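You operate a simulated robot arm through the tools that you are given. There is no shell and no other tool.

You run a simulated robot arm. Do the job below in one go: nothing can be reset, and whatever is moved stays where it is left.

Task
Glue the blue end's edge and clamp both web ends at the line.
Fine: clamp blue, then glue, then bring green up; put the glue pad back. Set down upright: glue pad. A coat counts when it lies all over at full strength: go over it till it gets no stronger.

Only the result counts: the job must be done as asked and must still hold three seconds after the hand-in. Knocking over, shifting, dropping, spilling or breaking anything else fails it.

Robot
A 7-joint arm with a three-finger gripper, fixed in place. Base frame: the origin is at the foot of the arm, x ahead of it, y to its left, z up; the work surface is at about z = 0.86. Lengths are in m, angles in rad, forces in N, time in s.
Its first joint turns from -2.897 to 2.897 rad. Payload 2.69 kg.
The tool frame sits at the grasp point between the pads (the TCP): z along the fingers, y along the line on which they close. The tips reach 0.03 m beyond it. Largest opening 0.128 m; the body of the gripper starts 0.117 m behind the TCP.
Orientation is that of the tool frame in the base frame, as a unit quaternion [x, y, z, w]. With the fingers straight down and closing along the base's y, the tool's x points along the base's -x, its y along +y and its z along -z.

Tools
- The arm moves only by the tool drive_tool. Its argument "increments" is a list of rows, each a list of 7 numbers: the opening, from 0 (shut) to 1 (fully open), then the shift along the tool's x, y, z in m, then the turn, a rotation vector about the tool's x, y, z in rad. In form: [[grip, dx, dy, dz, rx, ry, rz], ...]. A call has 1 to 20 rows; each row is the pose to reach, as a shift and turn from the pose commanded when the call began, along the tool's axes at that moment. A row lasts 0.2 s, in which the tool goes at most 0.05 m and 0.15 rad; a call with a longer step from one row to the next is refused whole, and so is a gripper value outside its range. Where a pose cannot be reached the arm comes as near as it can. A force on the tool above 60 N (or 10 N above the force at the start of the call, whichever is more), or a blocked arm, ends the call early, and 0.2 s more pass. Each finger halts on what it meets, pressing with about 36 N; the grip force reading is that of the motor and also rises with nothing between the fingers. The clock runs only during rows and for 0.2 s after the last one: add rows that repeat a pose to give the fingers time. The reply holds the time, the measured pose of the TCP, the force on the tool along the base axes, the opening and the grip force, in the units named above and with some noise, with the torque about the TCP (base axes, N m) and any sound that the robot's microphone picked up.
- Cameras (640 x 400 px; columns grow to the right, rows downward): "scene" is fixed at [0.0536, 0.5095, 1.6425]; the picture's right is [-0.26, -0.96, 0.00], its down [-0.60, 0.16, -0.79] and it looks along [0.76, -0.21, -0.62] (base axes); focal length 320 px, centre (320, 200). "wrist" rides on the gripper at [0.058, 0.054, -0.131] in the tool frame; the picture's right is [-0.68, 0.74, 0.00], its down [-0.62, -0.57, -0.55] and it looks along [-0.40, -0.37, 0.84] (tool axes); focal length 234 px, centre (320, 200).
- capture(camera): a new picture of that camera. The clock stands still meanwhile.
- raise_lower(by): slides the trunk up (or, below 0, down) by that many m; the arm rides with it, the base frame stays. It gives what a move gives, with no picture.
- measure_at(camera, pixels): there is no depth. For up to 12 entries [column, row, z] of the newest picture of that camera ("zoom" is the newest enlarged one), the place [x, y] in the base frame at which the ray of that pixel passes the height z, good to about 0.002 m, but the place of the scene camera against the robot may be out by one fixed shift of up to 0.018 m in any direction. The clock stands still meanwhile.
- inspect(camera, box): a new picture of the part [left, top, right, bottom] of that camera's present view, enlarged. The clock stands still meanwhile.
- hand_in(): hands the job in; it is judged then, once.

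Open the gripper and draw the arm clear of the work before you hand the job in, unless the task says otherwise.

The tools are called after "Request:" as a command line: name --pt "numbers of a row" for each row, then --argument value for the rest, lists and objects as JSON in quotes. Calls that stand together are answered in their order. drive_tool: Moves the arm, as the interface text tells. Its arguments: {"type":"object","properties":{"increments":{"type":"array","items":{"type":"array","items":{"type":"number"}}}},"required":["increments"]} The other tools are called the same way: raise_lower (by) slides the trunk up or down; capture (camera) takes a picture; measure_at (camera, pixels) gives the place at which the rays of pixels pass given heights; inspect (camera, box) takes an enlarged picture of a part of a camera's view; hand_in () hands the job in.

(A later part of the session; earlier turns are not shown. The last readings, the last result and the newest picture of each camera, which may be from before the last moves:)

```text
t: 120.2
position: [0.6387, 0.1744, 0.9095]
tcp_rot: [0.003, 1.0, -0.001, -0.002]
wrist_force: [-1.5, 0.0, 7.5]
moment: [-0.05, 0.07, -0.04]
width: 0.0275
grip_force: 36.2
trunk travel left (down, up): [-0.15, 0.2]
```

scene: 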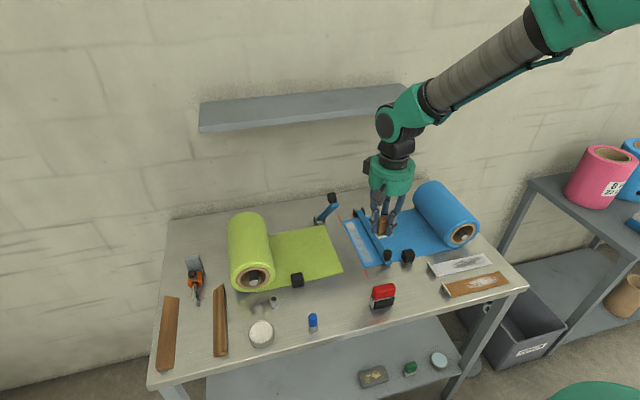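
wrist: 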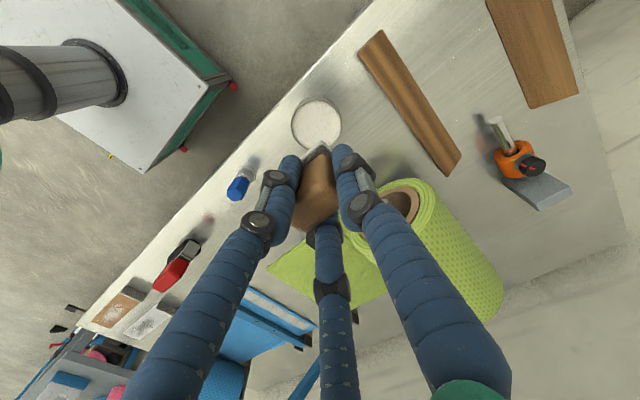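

Request:
drive_tool --pt "0 0.004 0.001 0.0005 0 0 0" --pt "0 -0.01 0.001 0.0005 0 0 0" --pt "0 -0.025 0.001 0.0005 0 0 0" --pt "0 -0.01 0.001 0.0005 0 0 0" --pt "0 0.004 0.001 0.0005 0 0 0" --pt "0 -0.01 0.001 0.0005 0 0 0" --pt "0 -0.025 0.001 0.0005 0 0 0" --pt "0 -0.04 0.001 0.0005 0 0 0" --pt "0 -0.055 0.001 0.0005 0 0 0" --pt "0 -0.07 0.001 0.0005 0 0 0"

Request:
inspect --camera "wrist" --box '[150, 0, 350, 160]'

Request:
inspect --camera "scene" --box '[355, 225, 405, 275]'

```text
t: 122.5
position: [0.7092, 0.1749, 0.9108]
tcp_rot: [0.004, 1.0, 0.001, 0.0]
wrist_force: [-3.4, -0.1, 10.4]
moment: [-0.11, 0.1, -0.03]
width: 0.0276
grip_force: 35.8
trunk travel left (down, up): [-0.15, 0.2]
```

```text
2.50 times, centred on (250, 80) of wrist
```

zoom: 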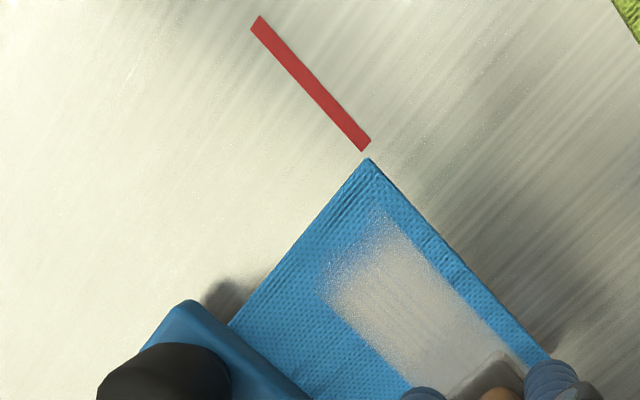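

```text
8.00 times, centred on (380, 250) of scene
```

zoom: 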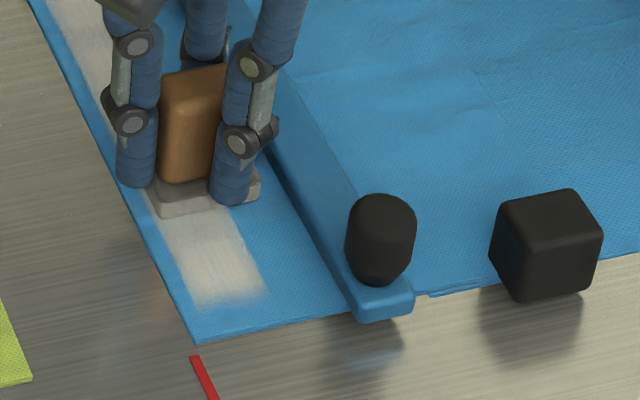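

The near end is now even and unchanged by more rubbing. I finish with a full stroke to the far end with the reloaded pad and compare there.

Request:
drive_tool --pt "0 -0.015 0 0.0001 0 0 0" --pt "0 -0.03 0 0.0002 0 0 0" --pt "0 -0.045 0 0.0002 0 0 0" --pt "0 -0.06 0 0.0002 0 0 0" --pt "0 -0.075 0 0.0002 0 0 0"

Request:
drive_tool --pt "0 -0.015 0 0 0 0 0" --pt "0 -0.03 0 0 0 0 0" --pt "0 -0.045 0 0 0 0 0" --pt "0 -0.06 0 0 0 0 0" --pt "0 -0.075 0 0 0 0 0" --pt "0 -0.075 0 0 0 0 0"

Request:
inspect --camera "wrist" --box '[100, 0, 350, 160]'

Request:
inspect --camera "scene" --box '[345, 205, 405, 275]'

```text
t: 123.7
position: [0.7837, 0.1757, 0.9109]
tcp_rot: [0.004, 1.0, -0.001, 0.0]
wrist_force: [-7.8, 0.8, 22.9]
moment: [-0.17, 0.26, -0.05]
width: 0.0277
grip_force: 35.8
trunk travel left (down, up): [-0.15, 0.2]
```

```text
t: 125.0
position: [0.8593, 0.1752, 0.9102]
tcp_rot: [0.002, 1.0, 0.0, -0.002]
wrist_force: [-7.1, 0.8, 20.6]
moment: [-0.11, 0.43, -0.04]
width: 0.0277
grip_force: 36.7
trunk travel left (down, up): [-0.15, 0.2]
```

```text
2.50 times, centred on (225, 80) of wrist
```

zoom: 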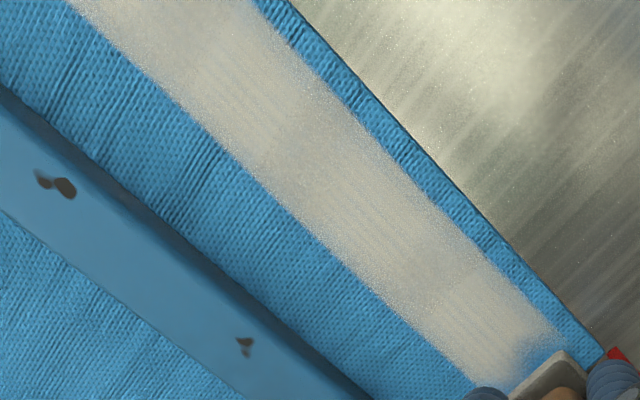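

```text
5.71 times, centred on (375, 240) of scene
```

zoom: 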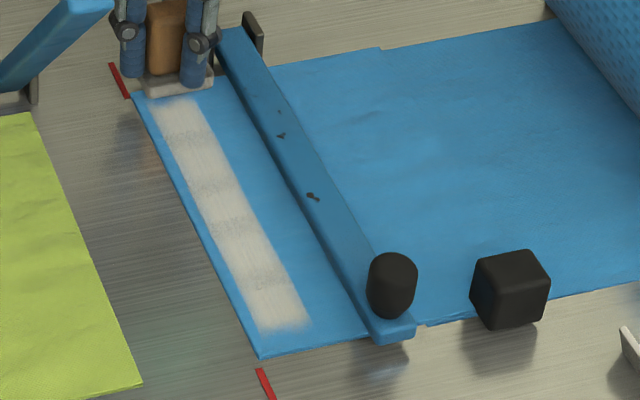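

The band is identical to the picture before reloading, so the coat is at full strength. Now I carry the pad back over its original place at (0.570, 0.0885).

Request:
drive_tool --pt "0 0 0 -0.01 0 0 0" --pt "0 0.01 0 -0.05 0 0 0" --pt "0 0.05 0 -0.075 0 0 0" --pt "0 0.095 0 -0.085 0 0 0" --pt "0 0.14 0 -0.09 0 0 0" --pt "0 0.185 0 -0.09 0 0 0" --pt "0 0.225 -0.01 -0.09 0 0 0" --pt "0 0.255 -0.035 -0.09 0 0 0" --pt "0 0.275 -0.06 -0.09 0 0 0" --pt "0 0.289 -0.0865 -0.09 0 0 0" --pt "0 0.289 -0.0865 -0.09 0 0 0"

Request:
capture --camera "wrist"

Request:
inspect --camera "scene" --box '[345, 205, 445, 295]'

```text
t: 127.5
position: [0.572, 0.0897, 0.9978]
tcp_rot: [0.002, 1.0, 0.001, -0.002]
wrist_force: [0.3, -0.2, -0.7]
moment: [0.06, -0.04, 0.02]
width: 0.0278
grip_force: 36.2
trunk travel left (down, up): [-0.15, 0.2]
```

```text
taken
```

wrist: 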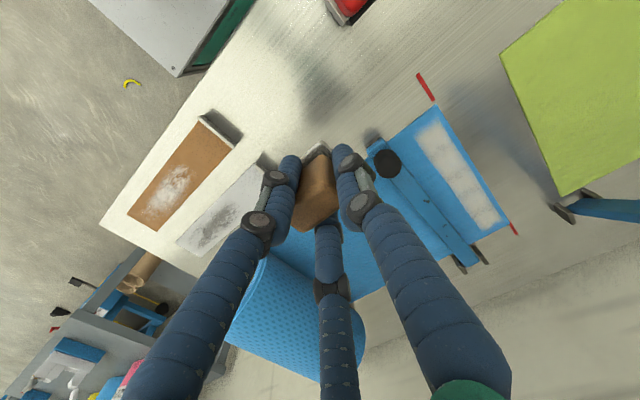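

```text
4.44 times, centred on (395, 250) of scene
```

zoom: 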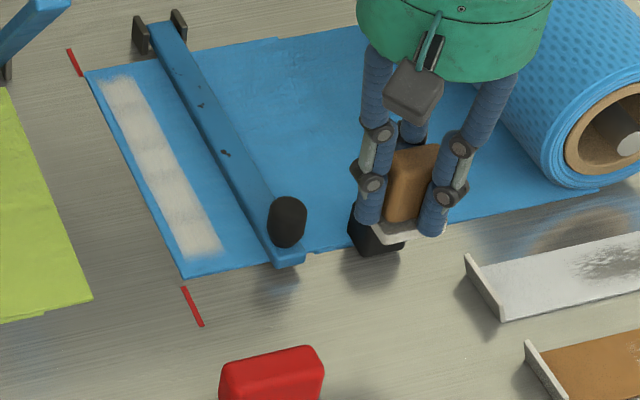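

The wrist view shows the full coated band at (460,170); I zoom on it once for evenness, then lower the pad.

Request:
inspect --camera "wrist" --box '[380, 90, 540, 250]'

Request:
drive_tool --pt "0 0.0015 -0.001 0.03 0 0 0" --pt "0 0.0015 -0.001 0.065 0 0 0" --pt "0 0.0015 -0.001 0.082 0 0 0" --pt "0 0.0015 -0.001 0.084 0 0 0"

Request:
drive_tool --pt "0 0 0 0.001 0 0 0" --pt "0 0 0 0.002 0 0 0"

```text
2.50 times, centred on (460, 170) of wrist
```

zoom: 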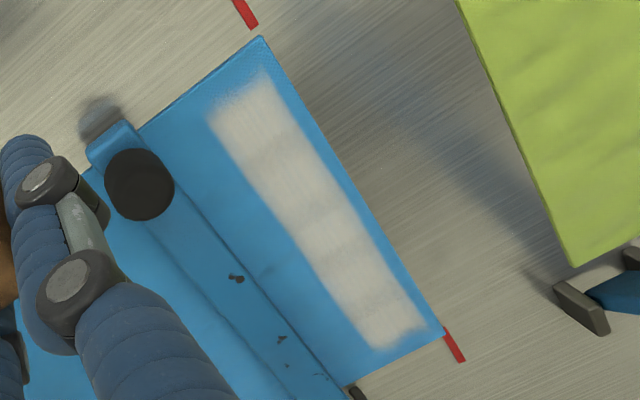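

```text
t: 128.4
position: [0.5704, 0.0897, 0.9145]
tcp_rot: [0.003, 1.0, 0.0, -0.001]
wrist_force: [0.8, 1.1, 0.0]
moment: [-0.02, 0.0, -0.01]
width: 0.0276
grip_force: 35.3
trunk travel left (down, up): [-0.15, 0.2]
```

```text
t: 129.1
position: [0.5697, 0.0902, 0.9125]
tcp_rot: [0.002, 1.0, 0.0, -0.003]
wrist_force: [-0.8, 0.3, -0.8]
moment: [-0.02, 0.0, -0.01]
width: 0.0275
grip_force: 35.5
trunk travel left (down, up): [-0.15, 0.2]
```

The coat looks continuous and even. I creep the pad down to the table.

Request:
drive_tool --pt "0 0 0 0.0005 0 0 0" --pt "0 0 0 0.001 0 0 0"

Request:
drive_tool --pt "0 0 0 0.0005 0 0 0" --pt "0 0 0 0.001 0 0 0"

Request:
drive_tool --pt "0 0 0 0.0005 0 0 0" --pt "0 0 0 0.001 0 0 0"

```text
t: 129.7
position: [0.5689, 0.0899, 0.913]
tcp_rot: [0.002, 1.0, -0.001, -0.002]
wrist_force: [0.6, 0.4, -0.7]
moment: [0.04, 0.02, 0.04]
width: 0.0276
grip_force: 36.1
trunk travel left (down, up): [-0.15, 0.2]
```

```text
t: 130.2
position: [0.569, 0.0889, 0.9119]
tcp_rot: [0.002, 1.0, -0.001, -0.001]
wrist_force: [0.9, -0.4, -0.1]
moment: [0.01, -0.01, 0.0]
width: 0.0277
grip_force: 36.0
trunk travel left (down, up): [-0.15, 0.2]
```

```text
t: 130.8
position: [0.5706, 0.0887, 0.9109]
tcp_rot: [0.003, 1.0, 0.0, -0.001]
wrist_force: [0.2, 0.0, -0.7]
moment: [0.0, 0.02, 0.04]
width: 0.0277
grip_force: 36.3
trunk travel left (down, up): [-0.15, 0.2]
```

Request:
drive_tool --pt "0 0 0 0.0005 0 0 0" --pt "0 0 0 0.001 0 0 0"

Request:
drive_tool --pt "0 0 0 0.0005 0 0 0" --pt "0 0 0 0.001 0 0 0"

Request:
drive_tool --pt "0 0 0 0.0003 0 0 0" --pt "0 0 0 0.0006 0 0 0"

```text
t: 131.4
position: [0.5674, 0.09, 0.9095]
tcp_rot: [0.002, 1.0, -0.001, -0.002]
wrist_force: [-0.8, 0.7, -1.0]
moment: [-0.03, -0.02, -0.02]
width: 0.0276
grip_force: 35.8
trunk travel left (down, up): [-0.15, 0.2]
```

```text
t: 132.1
position: [0.5701, 0.089, 0.9094]
tcp_rot: [0.003, 1.0, -0.001, -0.002]
wrist_force: [-0.3, -0.1, 0.2]
moment: [0.0, 0.0, -0.02]
width: 0.0277
grip_force: 36.2
trunk travel left (down, up): [-0.15, 0.2]
```

```text
t: 132.7
position: [0.5685, 0.0895, 0.908]
tcp_rot: [0.002, 1.0, -0.001, -0.002]
wrist_force: [0.1, -0.2, 0.2]
moment: [0.0, -0.01, 0.03]
width: 0.0275
grip_force: 36.0
trunk travel left (down, up): [-0.15, 0.2]
```

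Still free at 0.908; I continue in small steps.

Request:
drive_tool --pt "0 0 0 0.0004 0 0 0" --pt "0 0 0 0.0008 0 0 0"

Request:
drive_tool --pt "0 0 0 0.0004 0 0 0" --pt "0 0 0 0.0008 0 0 0"

Request:
inspect --camera "scene" --box '[380, 230, 440, 290]'

```text
t: 133.2
position: [0.5684, 0.0897, 0.9076]
tcp_rot: [0.002, 1.0, -0.001, -0.002]
wrist_force: [-0.3, -0.5, -0.9]
moment: [0.0, -0.02, 0.03]
width: 0.0277
grip_force: 36.2
trunk travel left (down, up): [-0.15, 0.2]
```

```text
t: 133.8
position: [0.5687, 0.0893, 0.9065]
tcp_rot: [0.003, 1.0, -0.001, -0.002]
wrist_force: [-0.5, 0.1, -0.6]
moment: [-0.02, -0.03, -0.02]
width: 0.0277
grip_force: 36.1
trunk travel left (down, up): [-0.15, 0.2]
```

```text
6.67 times, centred on (410, 260) of scene
```

zoom: 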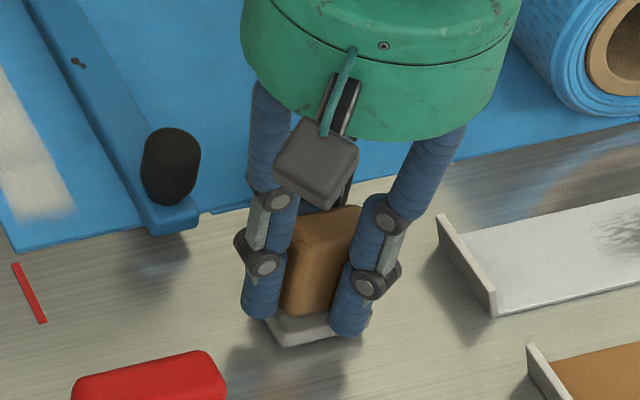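

Nearly down; the felt is just above the table. I continue creeping.

Request:
drive_tool --pt "0 0 0 0.0005 0 0 0" --pt "0 0 0 0.001 0 0 0"

Request:
drive_tool --pt "0 0 0 0.0005 0 0 0" --pt "0 0 0 0.001 0 0 0"

Request:
drive_tool --pt "0 0 0 0.0004 0 0 0" --pt "0 0 0 0.0008 0 0 0"

```text
t: 134.4
position: [0.5681, 0.0905, 0.9057]
tcp_rot: [0.003, 1.0, 0.0, -0.003]
wrist_force: [-0.2, -0.7, -1.3]
moment: [0.0, 0.02, -0.01]
width: 0.0276
grip_force: 36.4
trunk travel left (down, up): [-0.15, 0.2]
```

```text
t: 135.1
position: [0.5697, 0.0901, 0.9066]
tcp_rot: [0.003, 1.0, -0.001, -0.002]
wrist_force: [-0.1, 0.0, 0.1]
moment: [0.01, 0.01, 0.03]
width: 0.0278
grip_force: 35.4
trunk travel left (down, up): [-0.15, 0.2]
```

```text
t: 135.7
position: [0.5697, 0.0902, 0.9038]
tcp_rot: [0.002, 1.0, -0.001, -0.003]
wrist_force: [0.9, 1.6, -0.9]
moment: [0.01, -0.01, -0.02]
width: 0.0278
grip_force: 36.7
trunk travel left (down, up): [-0.15, 0.2]
```

Still not touching at 0.904 (the pad had slid up a few mm in the grip under pressure). I keep creeping.

Request:
drive_tool --pt "0 0 0 0.0005 0 0 0" --pt "0 0 0 0.001 0 0 0"

Request:
drive_tool --pt "0 0 0 0.0005 0 0 0" --pt "0 0 0 0.001 0 0 0"

Request:
inspect --camera "scene" --box '[380, 230, 440, 290]'

```text
t: 136.2
position: [0.5685, 0.09, 0.9031]
tcp_rot: [0.002, 1.0, -0.001, -0.003]
wrist_force: [-2.5, 1.1, 6.0]
moment: [-0.04, 0.01, -0.03]
width: 0.0277
grip_force: 36.1
trunk travel left (down, up): [-0.15, 0.2]
```

```text
t: 136.8
position: [0.5692, 0.0882, 0.9032]
tcp_rot: [0.003, 1.0, 0.0, -0.001]
wrist_force: [-5.9, 4.1, 19.4]
moment: [0.03, 0.21, -0.06]
width: 0.0279
grip_force: 35.8
trunk travel left (down, up): [-0.15, 0.2]
```

```text
6.67 times, centred on (410, 260) of scene
```

zoom: 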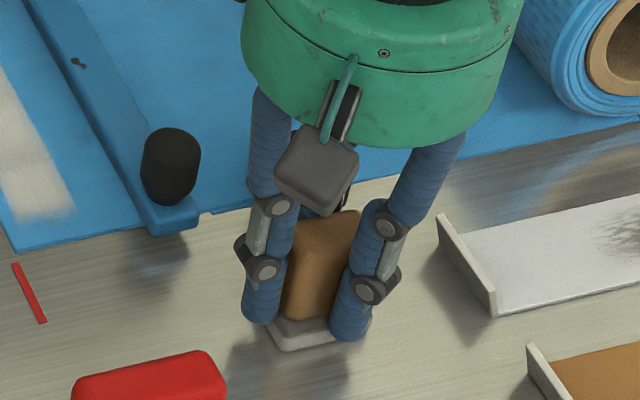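

The pad stands on the table (19 N). I ease 0.7 mm, open the fingers to about 0.055, wait, then rise straight up.

Request:
drive_tool --pt "0 0 0 -0.0008 0 0 0" --pt "0.25 0 0 -0.0008 0 0 0" --pt "0.35 0 0 -0.0008 0 0 0" --pt "0.43 0 0 -0.0008 0 0 0" --pt "0.43 0 0 -0.0008 0 0 0"

Request:
drive_tool --pt "0.43 0 0 -0.02 0 0 0" --pt "0.43 0 0 -0.05 0 0 0" --pt "0.43 0 0 -0.09 0 0 0" --pt "0.43 0 0 -0.13 0 0 0"

Request:
capture --camera "wrist"

Request:
inspect --camera "scene" --box '[380, 230, 440, 290]'

```text
t: 138.1
position: [0.5688, 0.0897, 0.9027]
tcp_rot: [0.003, 1.0, -0.001, -0.002]
wrist_force: [-0.5, 0.2, 0.2]
moment: [-0.03, 0.01, 0.04]
width: 0.0553
grip_force: 0.1
trunk travel left (down, up): [-0.15, 0.2]
```

```text
t: 139.1
position: [0.5699, 0.0906, 1.0332]
tcp_rot: [0.003, 1.0, -0.001, -0.002]
wrist_force: [0.8, -0.3, 0.9]
moment: [0.0, 0.04, 0.0]
width: 0.0553
grip_force: 0.0
trunk travel left (down, up): [-0.15, 0.2]
```

```text
taken
```

wrist: 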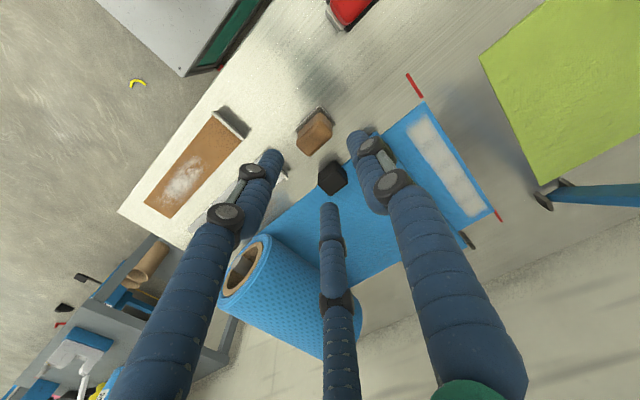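

```text
6.67 times, centred on (410, 260) of scene
```

zoom: 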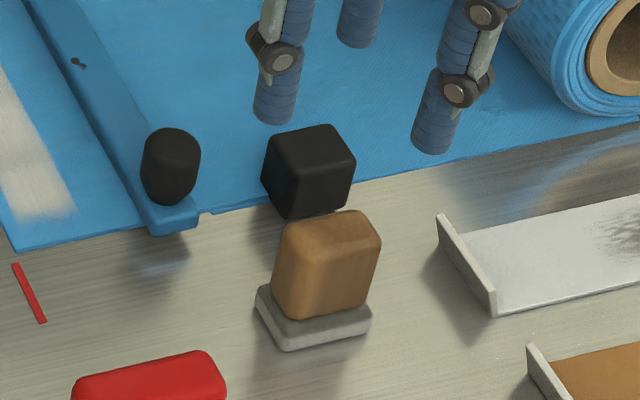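

The pad stands upright in its old place. Now I go over the green tab (near (0.63,0.41)) and look at it closely.

Request:
drive_tool --pt "0.43 -0.005 0.045 0 0 0 0" --pt "0.43 -0.01 0.09 0 0 0 0" --pt "0.43 -0.015 0.135 0 0 0 0" --pt "0.43 -0.02 0.18 0 0 0 0" --pt "0.43 -0.025 0.225 0 0 0 0" --pt "0.43 -0.03 0.27 0 0 0 0" --pt "0.43 -0.035 0.315 0 0 0 0" --pt "0.43 -0.04 0.33 0 0 0 0"

Request:
capture --camera "wrist"

Request:
inspect --camera "wrist" --box '[260, 90, 400, 190]'

Request:
inspect --camera "scene" --box '[260, 240, 350, 310]'

```text
t: 140.8
position: [0.6124, 0.4204, 1.033]
tcp_rot: [0.004, 1.0, -0.001, -0.003]
wrist_force: [-0.2, -0.1, -0.8]
moment: [-0.06, -0.05, 0.02]
width: 0.0549
grip_force: 0.1
trunk travel left (down, up): [-0.15, 0.2]
```

```text
taken
```

wrist: 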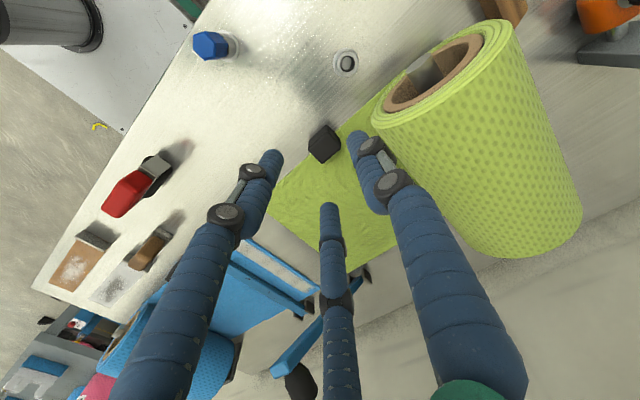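

```text
4.00 times, centred on (330, 140) of wrist
```

zoom: 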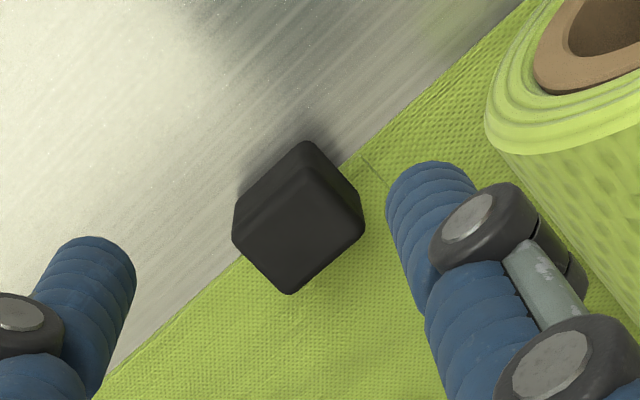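

```text
5.71 times, centred on (305, 275) of scene
```

zoom: 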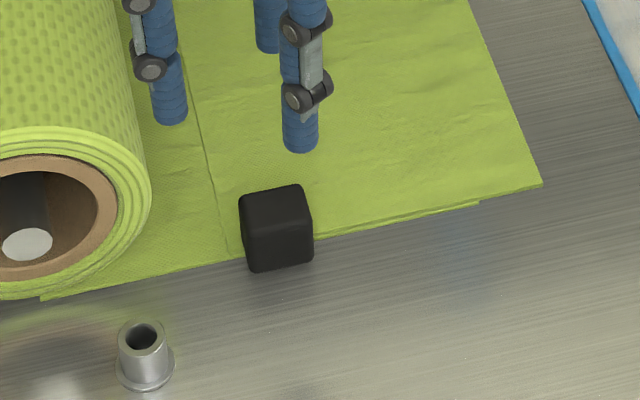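

I measure the tab's top face corners (zoom (308,165), (232,235), (290,292), (362,228)).

Request:
measure_at --camera "zoom" --pixels '[[308, 165, 0.892], [234, 235, 0.892], [290, 292, 0.892], [362, 228, 0.892], [298, 230, 0.892], [305, 140, 0.862], [308, 165, 0.9], [290, 292, 0.9]]'

Request:
measure_at --camera "wrist" --pixels '[[345, 64, 0.862], [345, 64, 0.88], [325, 143, 0.892]]'

```text
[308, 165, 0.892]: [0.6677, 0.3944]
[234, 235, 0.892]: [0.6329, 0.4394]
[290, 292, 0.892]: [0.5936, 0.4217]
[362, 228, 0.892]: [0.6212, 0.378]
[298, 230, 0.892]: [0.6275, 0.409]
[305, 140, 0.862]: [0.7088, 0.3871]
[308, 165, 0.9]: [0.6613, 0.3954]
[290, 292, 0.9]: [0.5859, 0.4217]
```

```text
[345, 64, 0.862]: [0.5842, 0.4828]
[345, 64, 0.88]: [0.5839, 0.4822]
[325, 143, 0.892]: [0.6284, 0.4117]
```

The last enlargement was the scene one, so those numbers are for the wrong picture; I redo it with wrist pixels.

Request:
measure_at --camera "wrist" --pixels '[[327, 131.25, 0.892], [308.5, 148.75, 0.892], [322.5, 163, 0.892], [340.5, 147, 0.892], [324.6, 147.5, 0.892], [326.2, 125, 0.866], [327, 131.25, 0.9], [322.5, 163, 0.9], [308.5, 148.75, 0.9], [340.5, 147, 0.9]]'

```text
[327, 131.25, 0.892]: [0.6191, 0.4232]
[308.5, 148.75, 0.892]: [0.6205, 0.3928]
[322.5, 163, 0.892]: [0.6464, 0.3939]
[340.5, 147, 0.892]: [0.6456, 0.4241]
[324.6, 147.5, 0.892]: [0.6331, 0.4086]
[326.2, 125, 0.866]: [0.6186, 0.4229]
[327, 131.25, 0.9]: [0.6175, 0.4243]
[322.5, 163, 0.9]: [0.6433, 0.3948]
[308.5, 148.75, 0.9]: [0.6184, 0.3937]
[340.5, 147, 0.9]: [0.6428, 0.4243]
```

The tab spans x 0.619–0.646, y 0.393–0.424, z 0.866–0.892, centre (0.6325, 0.4085). I go down around it with the fingers on its y sides.

Request:
drive_tool --pt "0.43 -0.009 -0.006 0.035 0 0 0" --pt "0.43 -0.0176 -0.012 0.075 0 0 0" --pt "0.43 -0.0176 -0.012 0.1 0 0 0" --pt "0.43 -0.0176 -0.012 0.1 0 0 0"

Request:
capture --camera "wrist"

Request:
inspect --camera "scene" --box '[255, 230, 345, 310]'

```text
t: 141.8
position: [0.6297, 0.4061, 0.9319]
tcp_rot: [0.003, 1.0, -0.001, -0.003]
wrist_force: [0.5, -0.6, 0.1]
moment: [0.03, 0.0, -0.02]
width: 0.0549
grip_force: 0.1
trunk travel left (down, up): [-0.15, 0.2]
```

```text
taken
```

wrist: 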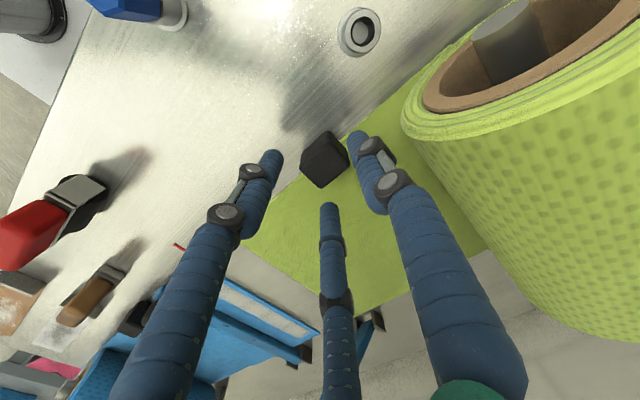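

```text
5.00 times, centred on (300, 270) of scene
```

zoom: 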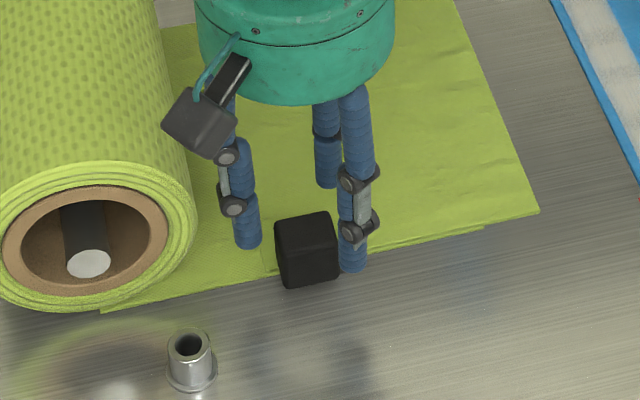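

The tab is between the fingers, about 2.5 mm toward +y. I correct that, lower to z≈0.900 and close.

Request:
drive_tool --pt "0.43 0 0.0025 0.015 0 0 0" --pt "0.43 0 0.0025 0.03 0 0 0" --pt "0.43 0 0.0025 0.032 0 0 0"

Request:
drive_tool --pt "0.3 0 0 0 0 0 0" --pt "0.15 0 0 0 0 0 0" --pt "0 0 0 0 0 0 0" --pt "0 0 0 0 0 0 0"

Request:
inspect --camera "scene" --box '[255, 230, 345, 310]'

```text
t: 142.7
position: [0.6286, 0.41, 0.8998]
tcp_rot: [0.002, 1.0, -0.001, -0.001]
wrist_force: [0.1, -0.3, 0.1]
moment: [-0.01, 0.01, 0.0]
width: 0.055
grip_force: 0.0
trunk travel left (down, up): [-0.15, 0.2]
```

```text
t: 143.7
position: [0.6329, 0.4099, 0.9011]
tcp_rot: [0.004, 1.0, 0.001, -0.001]
wrist_force: [45.9, 1.6, -10.3]
moment: [0.12, -1.43, 0.2]
width: 0.0336
grip_force: 44.6
trunk travel left (down, up): [-0.15, 0.2]
```

```text
5.00 times, centred on (300, 270) of scene
```

zoom: 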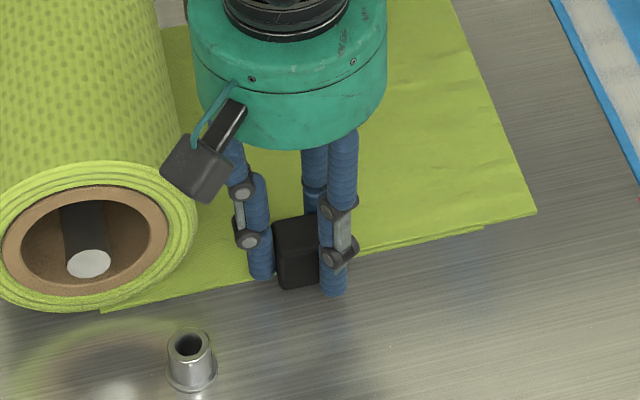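

Closing pulled the tool +4 mm in x with 46 N sideways: the grip wants to centre on the tab. I shift the command +4 mm in x to relieve that.

Request:
drive_tool --pt "0 -0.002 0 0 0 0 0" --pt "0 -0.004 0 0 0 0 0" --pt "0 -0.004 0 0 0 0 0"

Request:
capture --camera "wrist"

Request:
inspect --camera "wrist" --box '[220, 90, 420, 250]'

```text
t: 144.4
position: [0.634, 0.4095, 0.8988]
tcp_rot: [0.003, 1.0, 0.0, -0.002]
wrist_force: [28.9, 1.1, 7.8]
moment: [-0.16, -0.75, 0.46]
width: 0.034
grip_force: 45.1
trunk travel left (down, up): [-0.15, 0.2]
```

```text
taken
```

wrist: 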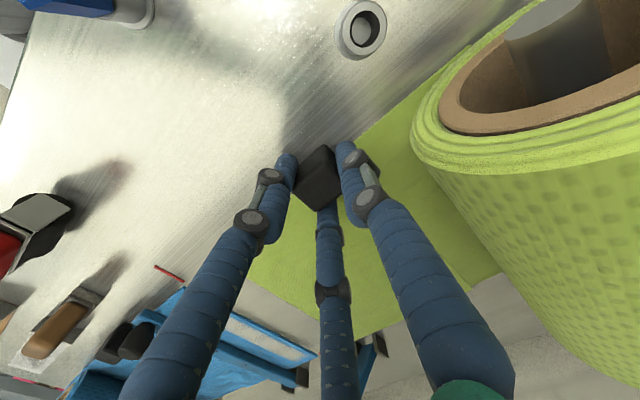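

```text
2.50 times, centred on (320, 170) of wrist
```

zoom: 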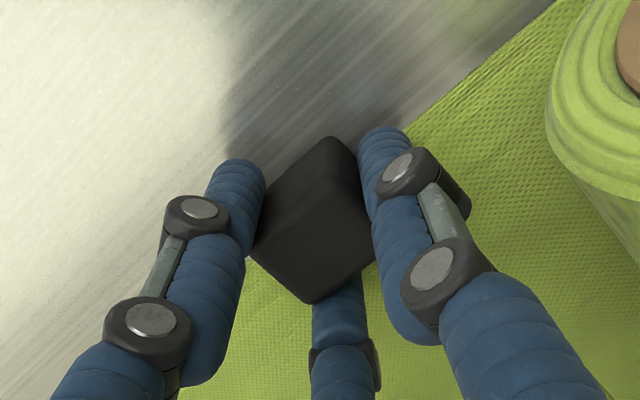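

The three-point grip is visible on the tab; 29 N of sideways load remains. I shift another 3 mm in +x.

Request:
drive_tool --pt "0 -0.0015 0 0 0 0 0" --pt "0 -0.003 0 0 0 0 0" --pt "0 -0.003 0 0 0 0 0"

```text
t: 145.2
position: [0.6335, 0.4077, 0.8998]
tcp_rot: [0.003, 1.0, -0.001, -0.004]
wrist_force: [-9.8, 1.3, 18.0]
moment: [-0.15, 0.45, 0.14]
width: 0.0337
grip_force: 45.1
trunk travel left (down, up): [-0.15, 0.2]
```

Side load is now small. I drag the green tab −y by 5 cm in small steps and check how the web follows.

Request:
drive_tool --pt "0 0 -0.005 -0.0007 0 0 0" --pt "0 0 -0.012 -0.0007 0 0 0" --pt "0 0 -0.02 -0.0007 0 0 0" --pt "0 0 -0.03 -0.0007 0 0 0" --pt "0 0 -0.04 -0.0007 0 0 0" --pt "0 0 -0.05 -0.0007 0 0 0" --pt "0 0 -0.05 -0.0007 0 0 0"

Request:
capture --camera "wrist"

Request:
inspect --camera "scene" --box '[270, 190, 420, 300]'

```text
t: 146.8
position: [0.6342, 0.3578, 0.8995]
tcp_rot: [0.003, 1.0, -0.001, -0.003]
wrist_force: [-21.8, -1.5, -12.3]
moment: [0.01, 0.51, -0.17]
width: 0.0337
grip_force: 45.2
trunk travel left (down, up): [-0.15, 0.2]
```

```text
taken
```

wrist: 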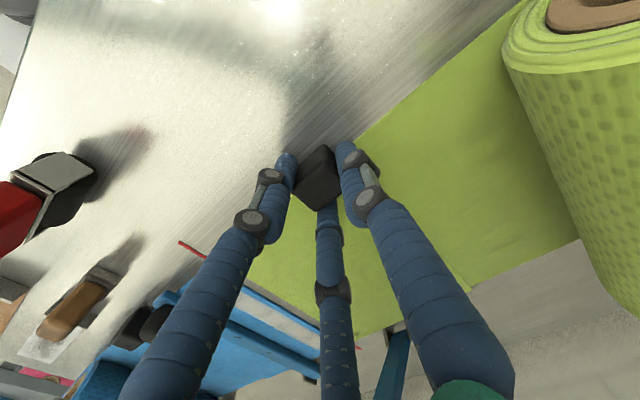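

```text
3.64 times, centred on (345, 245) of scene
```

zoom: 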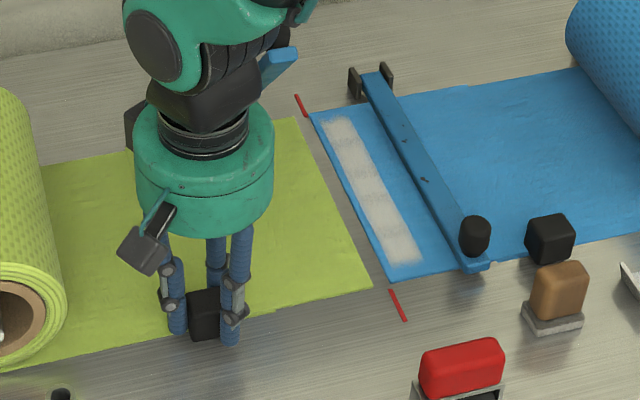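

The web follows squarely; the gap is about 15 mm now. Before the last bit I check the clearance of the wrist to the raised green lever and the gap itself.

Request:
inspect --camera "scene" --box '[280, 170, 370, 240]'

Request:
inspect --camera "scene" --box '[345, 210, 395, 280]'

Request:
measure_at --camera "zoom" --pixels '[[320, 200, 0.866]]'

```text
5.71 times, centred on (325, 205) of scene
```

zoom: 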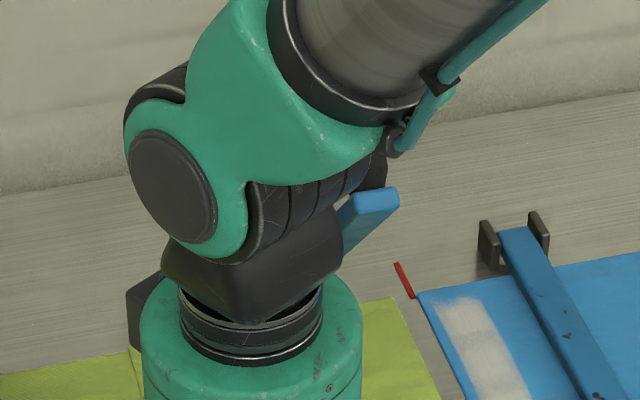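

```text
5.71 times, centred on (370, 245) of scene
```

zoom: 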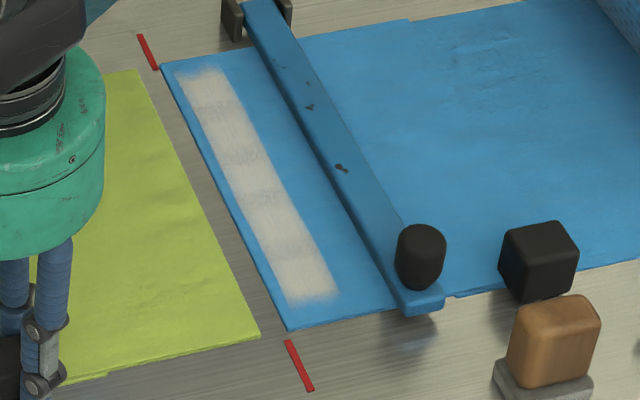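

```text
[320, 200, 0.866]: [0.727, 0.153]
```

I measure green and blue edges and ticks in this enlarged scene picture (zoom newest).

Request:
measure_at --camera "zoom" --pixels '[[260, 335, 0.866], [200, 207, 0.866], [138, 71, 0.866], [288, 330, 0.866], [222, 193, 0.866], [160, 66, 0.866], [287, 342, 0.861], [310, 390, 0.861], [140, 37, 0.861], [156, 68, 0.861]]'

```text
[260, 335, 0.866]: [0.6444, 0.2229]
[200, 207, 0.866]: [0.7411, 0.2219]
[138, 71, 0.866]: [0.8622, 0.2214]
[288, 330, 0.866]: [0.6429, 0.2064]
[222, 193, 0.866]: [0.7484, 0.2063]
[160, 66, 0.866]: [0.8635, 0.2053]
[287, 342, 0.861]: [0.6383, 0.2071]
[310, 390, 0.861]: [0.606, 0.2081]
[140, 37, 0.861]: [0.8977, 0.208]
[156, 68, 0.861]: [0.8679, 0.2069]
```

In this frame the ticks are at y=0.2075, blue at 0.2062, green at 0.2221, so green must go 14.5 mm more. I drag exactly that in small steps.

Request:
drive_tool --pt "0 0 -0.004 0 0 0 0" --pt "0 0 -0.008 0 0 0 0" --pt "0 0 -0.0115 0 0 0 0" --pt "0 0 -0.014 0 0 0 0" --pt "0 0 -0.0145 0 0 0 0" --pt "0 0 -0.0145 0 0 0 0"

Request:
inspect --camera "scene" --box '[345, 210, 395, 280]'

```text
t: 148.2
position: [0.6342, 0.3452, 0.9001]
tcp_rot: [0.002, 1.0, -0.002, -0.003]
wrist_force: [-43.2, 13.0, -25.4]
moment: [0.76, 0.92, -0.41]
width: 0.0334
grip_force: 44.7
trunk travel left (down, up): [-0.15, 0.2]
```

```text
5.71 times, centred on (370, 245) of scene
```

zoom: 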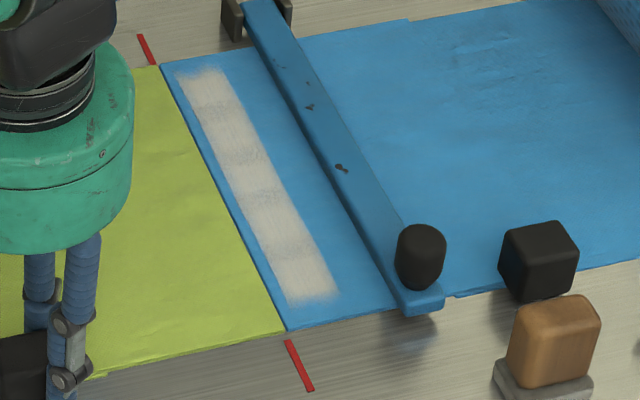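

Green now butts against blue along the line. I relieve the sideways load a little, then open the fingers.

Request:
drive_tool --pt "0 0.001 0 0.0005 0 0 0" --pt "0 0.0025 0 0.001 0 0 0" --pt "0 0.0025 0 0.001 0 0 0"

```text
t: 149.1
position: [0.6329, 0.3449, 0.8996]
tcp_rot: [0.002, 1.0, -0.001, -0.001]
wrist_force: [-22.6, -0.3, -27.2]
moment: [0.02, 0.34, -0.32]
width: 0.0334
grip_force: 45.3
trunk travel left (down, up): [-0.15, 0.2]
```

Request:
drive_tool --pt "0 0.001 0 0.0008 0 0 0" --pt "0 0.002 0 0.0015 0 0 0" --pt "0 0.002 0 0.0015 0 0 0"

Request:
inspect --camera "scene" --box '[345, 210, 395, 280]'

```text
t: 149.8
position: [0.6325, 0.3466, 0.8992]
tcp_rot: [0.003, 1.0, 0.001, -0.001]
wrist_force: [-1.7, -1.5, -12.5]
moment: [-0.01, -0.04, -0.07]
width: 0.0334
grip_force: 45.4
trunk travel left (down, up): [-0.15, 0.2]
```

```text
5.71 times, centred on (370, 245) of scene
```

zoom: 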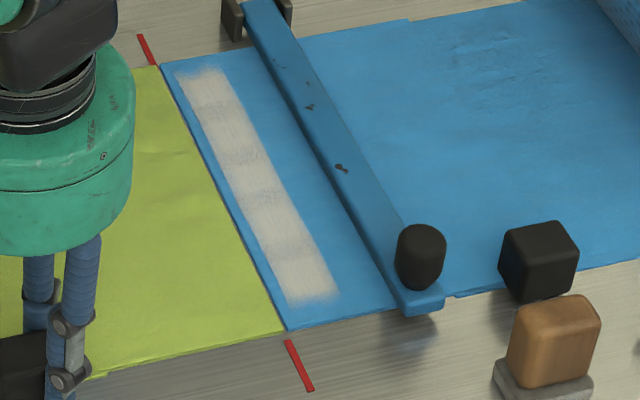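

Loads are small now. I open the fingers and lift straight up.

Request:
drive_tool --pt "0.3 0 0 0 0 0 0" --pt "0.4 0 0 0 0 0 0" --pt "0.45 0 0 0 0 0 0" --pt "0.45 0 0 0 0 0 0"

Request:
drive_tool --pt "0.45 0 0 -0.03 0 0 0" --pt "0.45 0.01 0 -0.075 0 0 0" --pt "0.45 0.03 0 -0.115 0 0 0" --pt "0.45 0.06 0 -0.15 0 0 0"

Request:
capture --camera "wrist"

Request:
inspect --camera "scene" --box '[270, 190, 420, 300]'

Request:
inspect --camera "scene" --box '[345, 210, 395, 280]'

```text
t: 150.8
position: [0.6316, 0.3441, 0.8986]
tcp_rot: [0.003, 1.0, 0.0, -0.002]
wrist_force: [-0.4, 0.4, -0.2]
moment: [0.02, 0.04, 0.01]
width: 0.0575
grip_force: 0.0
trunk travel left (down, up): [-0.15, 0.2]
```

```text
t: 151.8
position: [0.5696, 0.3451, 1.0534]
tcp_rot: [0.003, 1.0, -0.001, -0.003]
wrist_force: [0.3, -0.5, -0.1]
moment: [-0.03, 0.02, -0.04]
width: 0.0576
grip_force: 0.1
trunk travel left (down, up): [-0.15, 0.2]
```

```text
taken
```

wrist: 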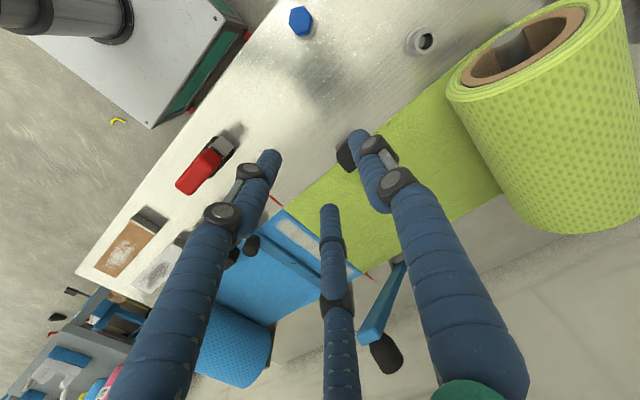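

```text
3.64 times, centred on (345, 245) of scene
```

zoom: 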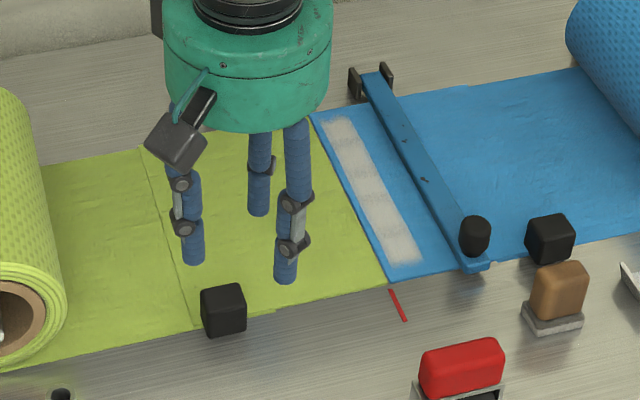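

```text
5.71 times, centred on (370, 245) of scene
```

zoom: 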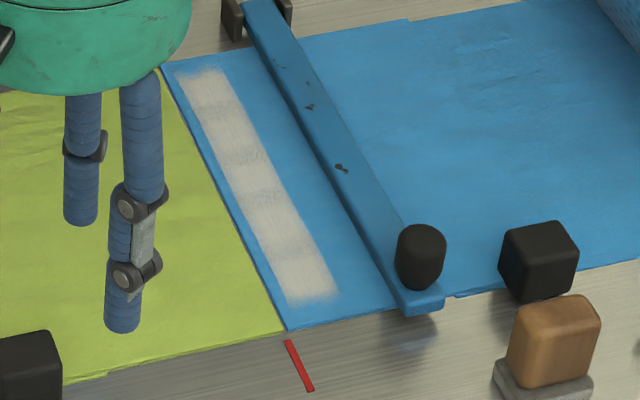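

Green stays at the line against blue after release. I measure its edge versus the ticks in this zoom.

Request:
measure_at --camera "zoom" --pixels '[[283, 331, 0.866], [288, 330, 0.866], [235, 227, 0.866], [238, 226, 0.866], [287, 342, 0.861], [310, 390, 0.861]]'

```text
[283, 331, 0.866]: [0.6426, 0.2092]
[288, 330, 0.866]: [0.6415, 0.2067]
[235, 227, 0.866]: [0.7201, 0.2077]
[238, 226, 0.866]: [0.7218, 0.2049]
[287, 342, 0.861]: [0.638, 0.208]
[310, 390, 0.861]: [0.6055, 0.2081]
```

Green edge ≈0.208 vs line 0.208: at the line. I take a close wrist look at the joint before clamping.

Request:
drive_tool --pt "0.6 0.004 -0.035 0.015 0 0 0" --pt "0.8 0.008 -0.07 0.035 0 0 0" --pt "1 0.01 -0.095 0.05 0 0 0" --pt "1 0.01 -0.095 0.05 0 0 0"

Request:
inspect --camera "wrist" --box '[260, 130, 460, 290]'

```text
t: 152.8
position: [0.5598, 0.2522, 1.0001]
tcp_rot: [0.002, 1.0, 0.0, -0.001]
wrist_force: [0.1, -0.3, 0.0]
moment: [0.06, 0.03, -0.01]
width: 0.1279
grip_force: 0.2
trunk travel left (down, up): [-0.15, 0.2]
```

```text
2.50 times, centred on (360, 210) of wrist
```

zoom: 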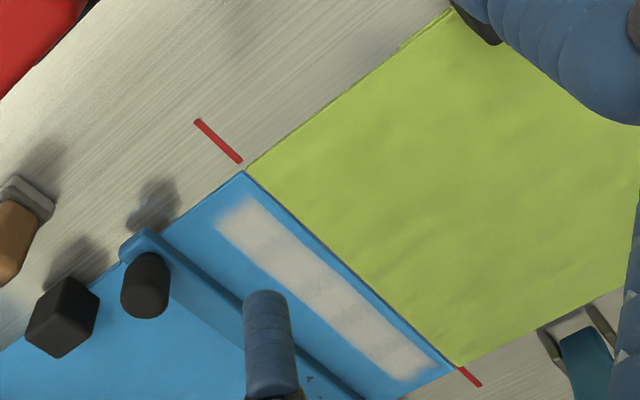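

The joint is flush: green butts blue right at the ticks. Next I close the gripper and move above the green lever's knob; first a look at the lever's present angle.

Request:
drive_tool --pt "0.7 0 0 -0.05 0 0 0" --pt "0.4 0 0 -0.1 0 0 0" --pt "0.1 0 0 -0.15 0 0 0" --pt "0 0 0 -0.18 0 0 0" --pt "0 -0.035 0.005 -0.18 0 0 0" --pt "0 -0.07 0.01 -0.18 0 0 0" --pt "0 -0.07 0.01 -0.18 0 0 0"

Request:
inspect --camera "scene" --box '[290, 140, 450, 240]'

Request:
capture --camera "wrist"

```text
t: 154.4
position: [0.6293, 0.2605, 1.1789]
tcp_rot: [0.002, 1.0, -0.001, -0.002]
wrist_force: [0.6, 0.4, -0.2]
moment: [-0.03, 0.06, -0.01]
width: 0.0022
grip_force: 31.3
trunk travel left (down, up): [-0.15, 0.2]
```

```text
4.00 times, centred on (370, 190) of scene
```

zoom: 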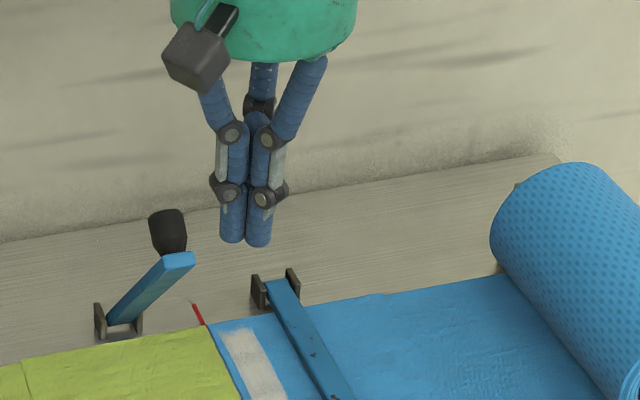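

```text
taken
```

wrist: 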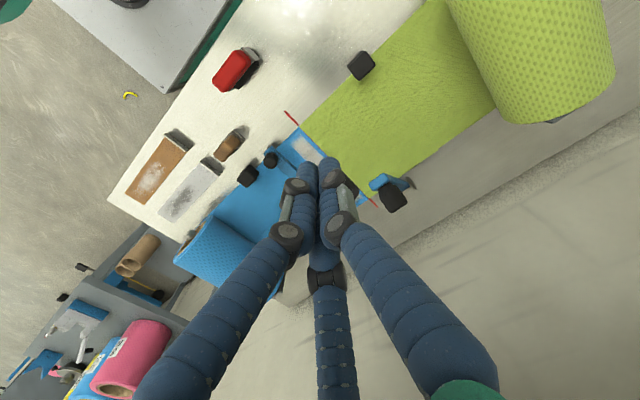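

The green lever stands as before (bar end at zoom (180,262), knob (168,232)). I move above its knob at (0.748, 0.273).

Request:
drive_tool --pt "0 -0.04 0.004 0 0 0 0" --pt "0 -0.08 0.008 0 0 0 0" --pt "0 -0.119 0.0125 0 0 0 0" --pt "0 -0.119 0.0125 0.01 0 0 0" --pt "0 -0.119 0.0125 0.01 0 0 0"

Request:
capture --camera "wrist"

Request:
inspect --camera "scene" --box '[270, 140, 430, 240]'

```text
t: 155.7
position: [0.7502, 0.2716, 1.1685]
tcp_rot: [0.003, 1.0, 0.0, -0.003]
wrist_force: [0.6, -0.1, -0.5]
moment: [0.0, -0.01, -0.01]
width: 0.0021
grip_force: 30.9
trunk travel left (down, up): [-0.15, 0.2]
```

```text
taken
```

wrist: 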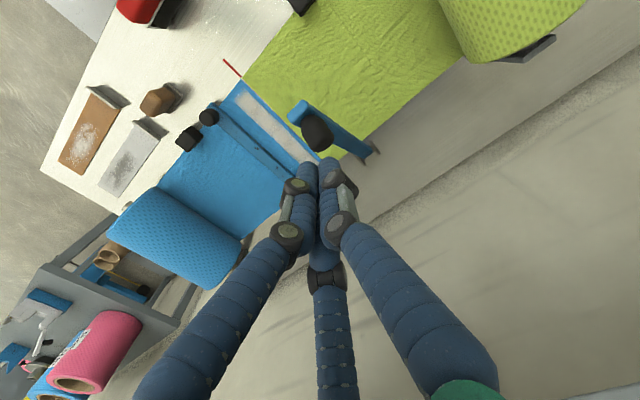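

```text
4.00 times, centred on (350, 190) of scene
```

zoom: 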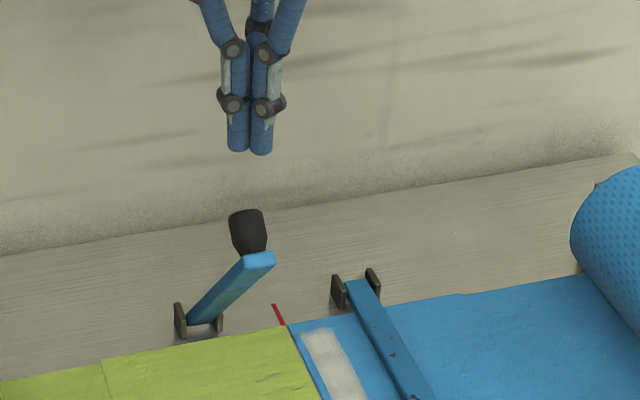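

The closed tip is right above the knob. I press down and follow the arc as with the other lever.

Request:
drive_tool --pt "0 0.002 0.0014 0.0335 0 0 0" --pt "0 0.004 0.0014 0.0585 0 0 0" --pt "0 0.012 0.0014 0.0685 0 0 0" --pt "0 0.022 0.0014 0.0785 0 0 0" --pt "0 0.037 0.0014 0.0885 0 0 0"

Request:
inspect --camera "scene" --box '[270, 150, 430, 250]'

```text
t: 156.8
position: [0.7123, 0.2739, 1.0801]
tcp_rot: [0.002, 1.0, -0.002, -0.002]
wrist_force: [0.7, -0.3, 1.1]
moment: [-0.01, 0.02, -0.02]
width: 0.0021
grip_force: 31.5
trunk travel left (down, up): [-0.15, 0.2]
```

```text
4.00 times, centred on (350, 200) of scene
```

zoom: 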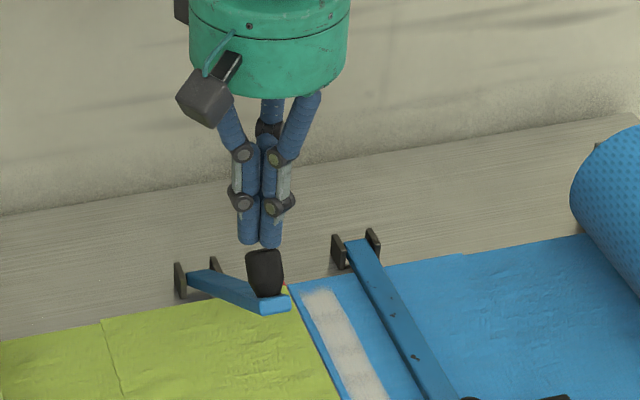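

The green lever comes down smoothly. I continue along the arc.

Request:
drive_tool --pt "0 0.021 0 0.02 0 0 0" --pt "0 0.041 0 0.045 0 0 0" --pt "0 0.055 0 0.07 0 0 0" --pt "0 0.065 0 0.095 0 0 0" --pt "0 0.073 0 0.115 0 0 0" --pt "0 0.076 0 0.13 0 0 0"

Request:
drive_tool --pt "0 0 0 0.004 0 0 0" --pt "0 0 0 0.008 0 0 0"

Request:
inspect --camera "scene" --box '[290, 200, 420, 290]'

```text
t: 158.2
position: [0.6353, 0.2758, 0.9499]
tcp_rot: [0.003, 1.0, 0.0, -0.002]
wrist_force: [0.1, 1.0, -0.3]
moment: [-0.01, -0.02, -0.02]
width: 0.0024
grip_force: 30.9
trunk travel left (down, up): [-0.15, 0.2]
```

```text
t: 158.8
position: [0.6345, 0.2753, 0.9431]
tcp_rot: [0.003, 1.0, -0.001, -0.001]
wrist_force: [-0.6, 0.3, 0.1]
moment: [0.01, -0.03, 0.03]
width: 0.0019
grip_force: 31.0
trunk travel left (down, up): [-0.15, 0.2]
```

```text
4.44 times, centred on (355, 245) of scene
```

zoom: 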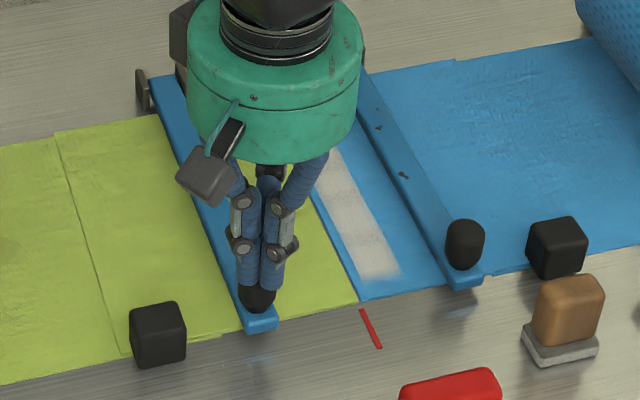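

The green lever is almost flat across green. I press it home in small steps as with the blue one (stop expected near z≈0.939).

Request:
drive_tool --pt "0 0 0 0.002 0 0 0" --pt "0 0 0 0.004 0 0 0" --pt "0 0 0 0.006 0 0 0" --pt "0 0 0 0.008 0 0 0" --pt "0 0 0 0.01 0 0 0" --pt "0 0 0 0.012 0 0 0" --pt "0 0 0 0.014 0 0 0"

Request:
inspect --camera "scene" --box '[290, 200, 420, 290]'

```text
t: 160.1
position: [0.6386, 0.276, 0.9397]
tcp_rot: [0.002, 1.0, 0.002, 0.003]
wrist_force: [-1.5, -1.8, 25.9]
moment: [-0.28, 0.11, 0.05]
width: 0.0058
grip_force: 31.4
trunk travel left (down, up): [-0.15, 0.2]
stopped in row 6: the force on the tool passed its limit at 64 N (the readings are from after the stop); the commanded pose is now the measured one
```

```text
4.44 times, centred on (355, 245) of scene
```

zoom: 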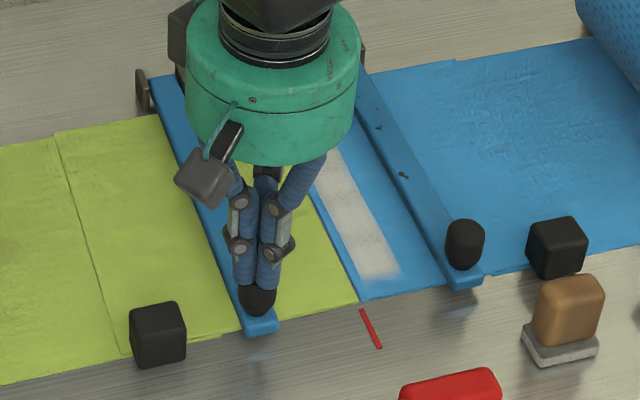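

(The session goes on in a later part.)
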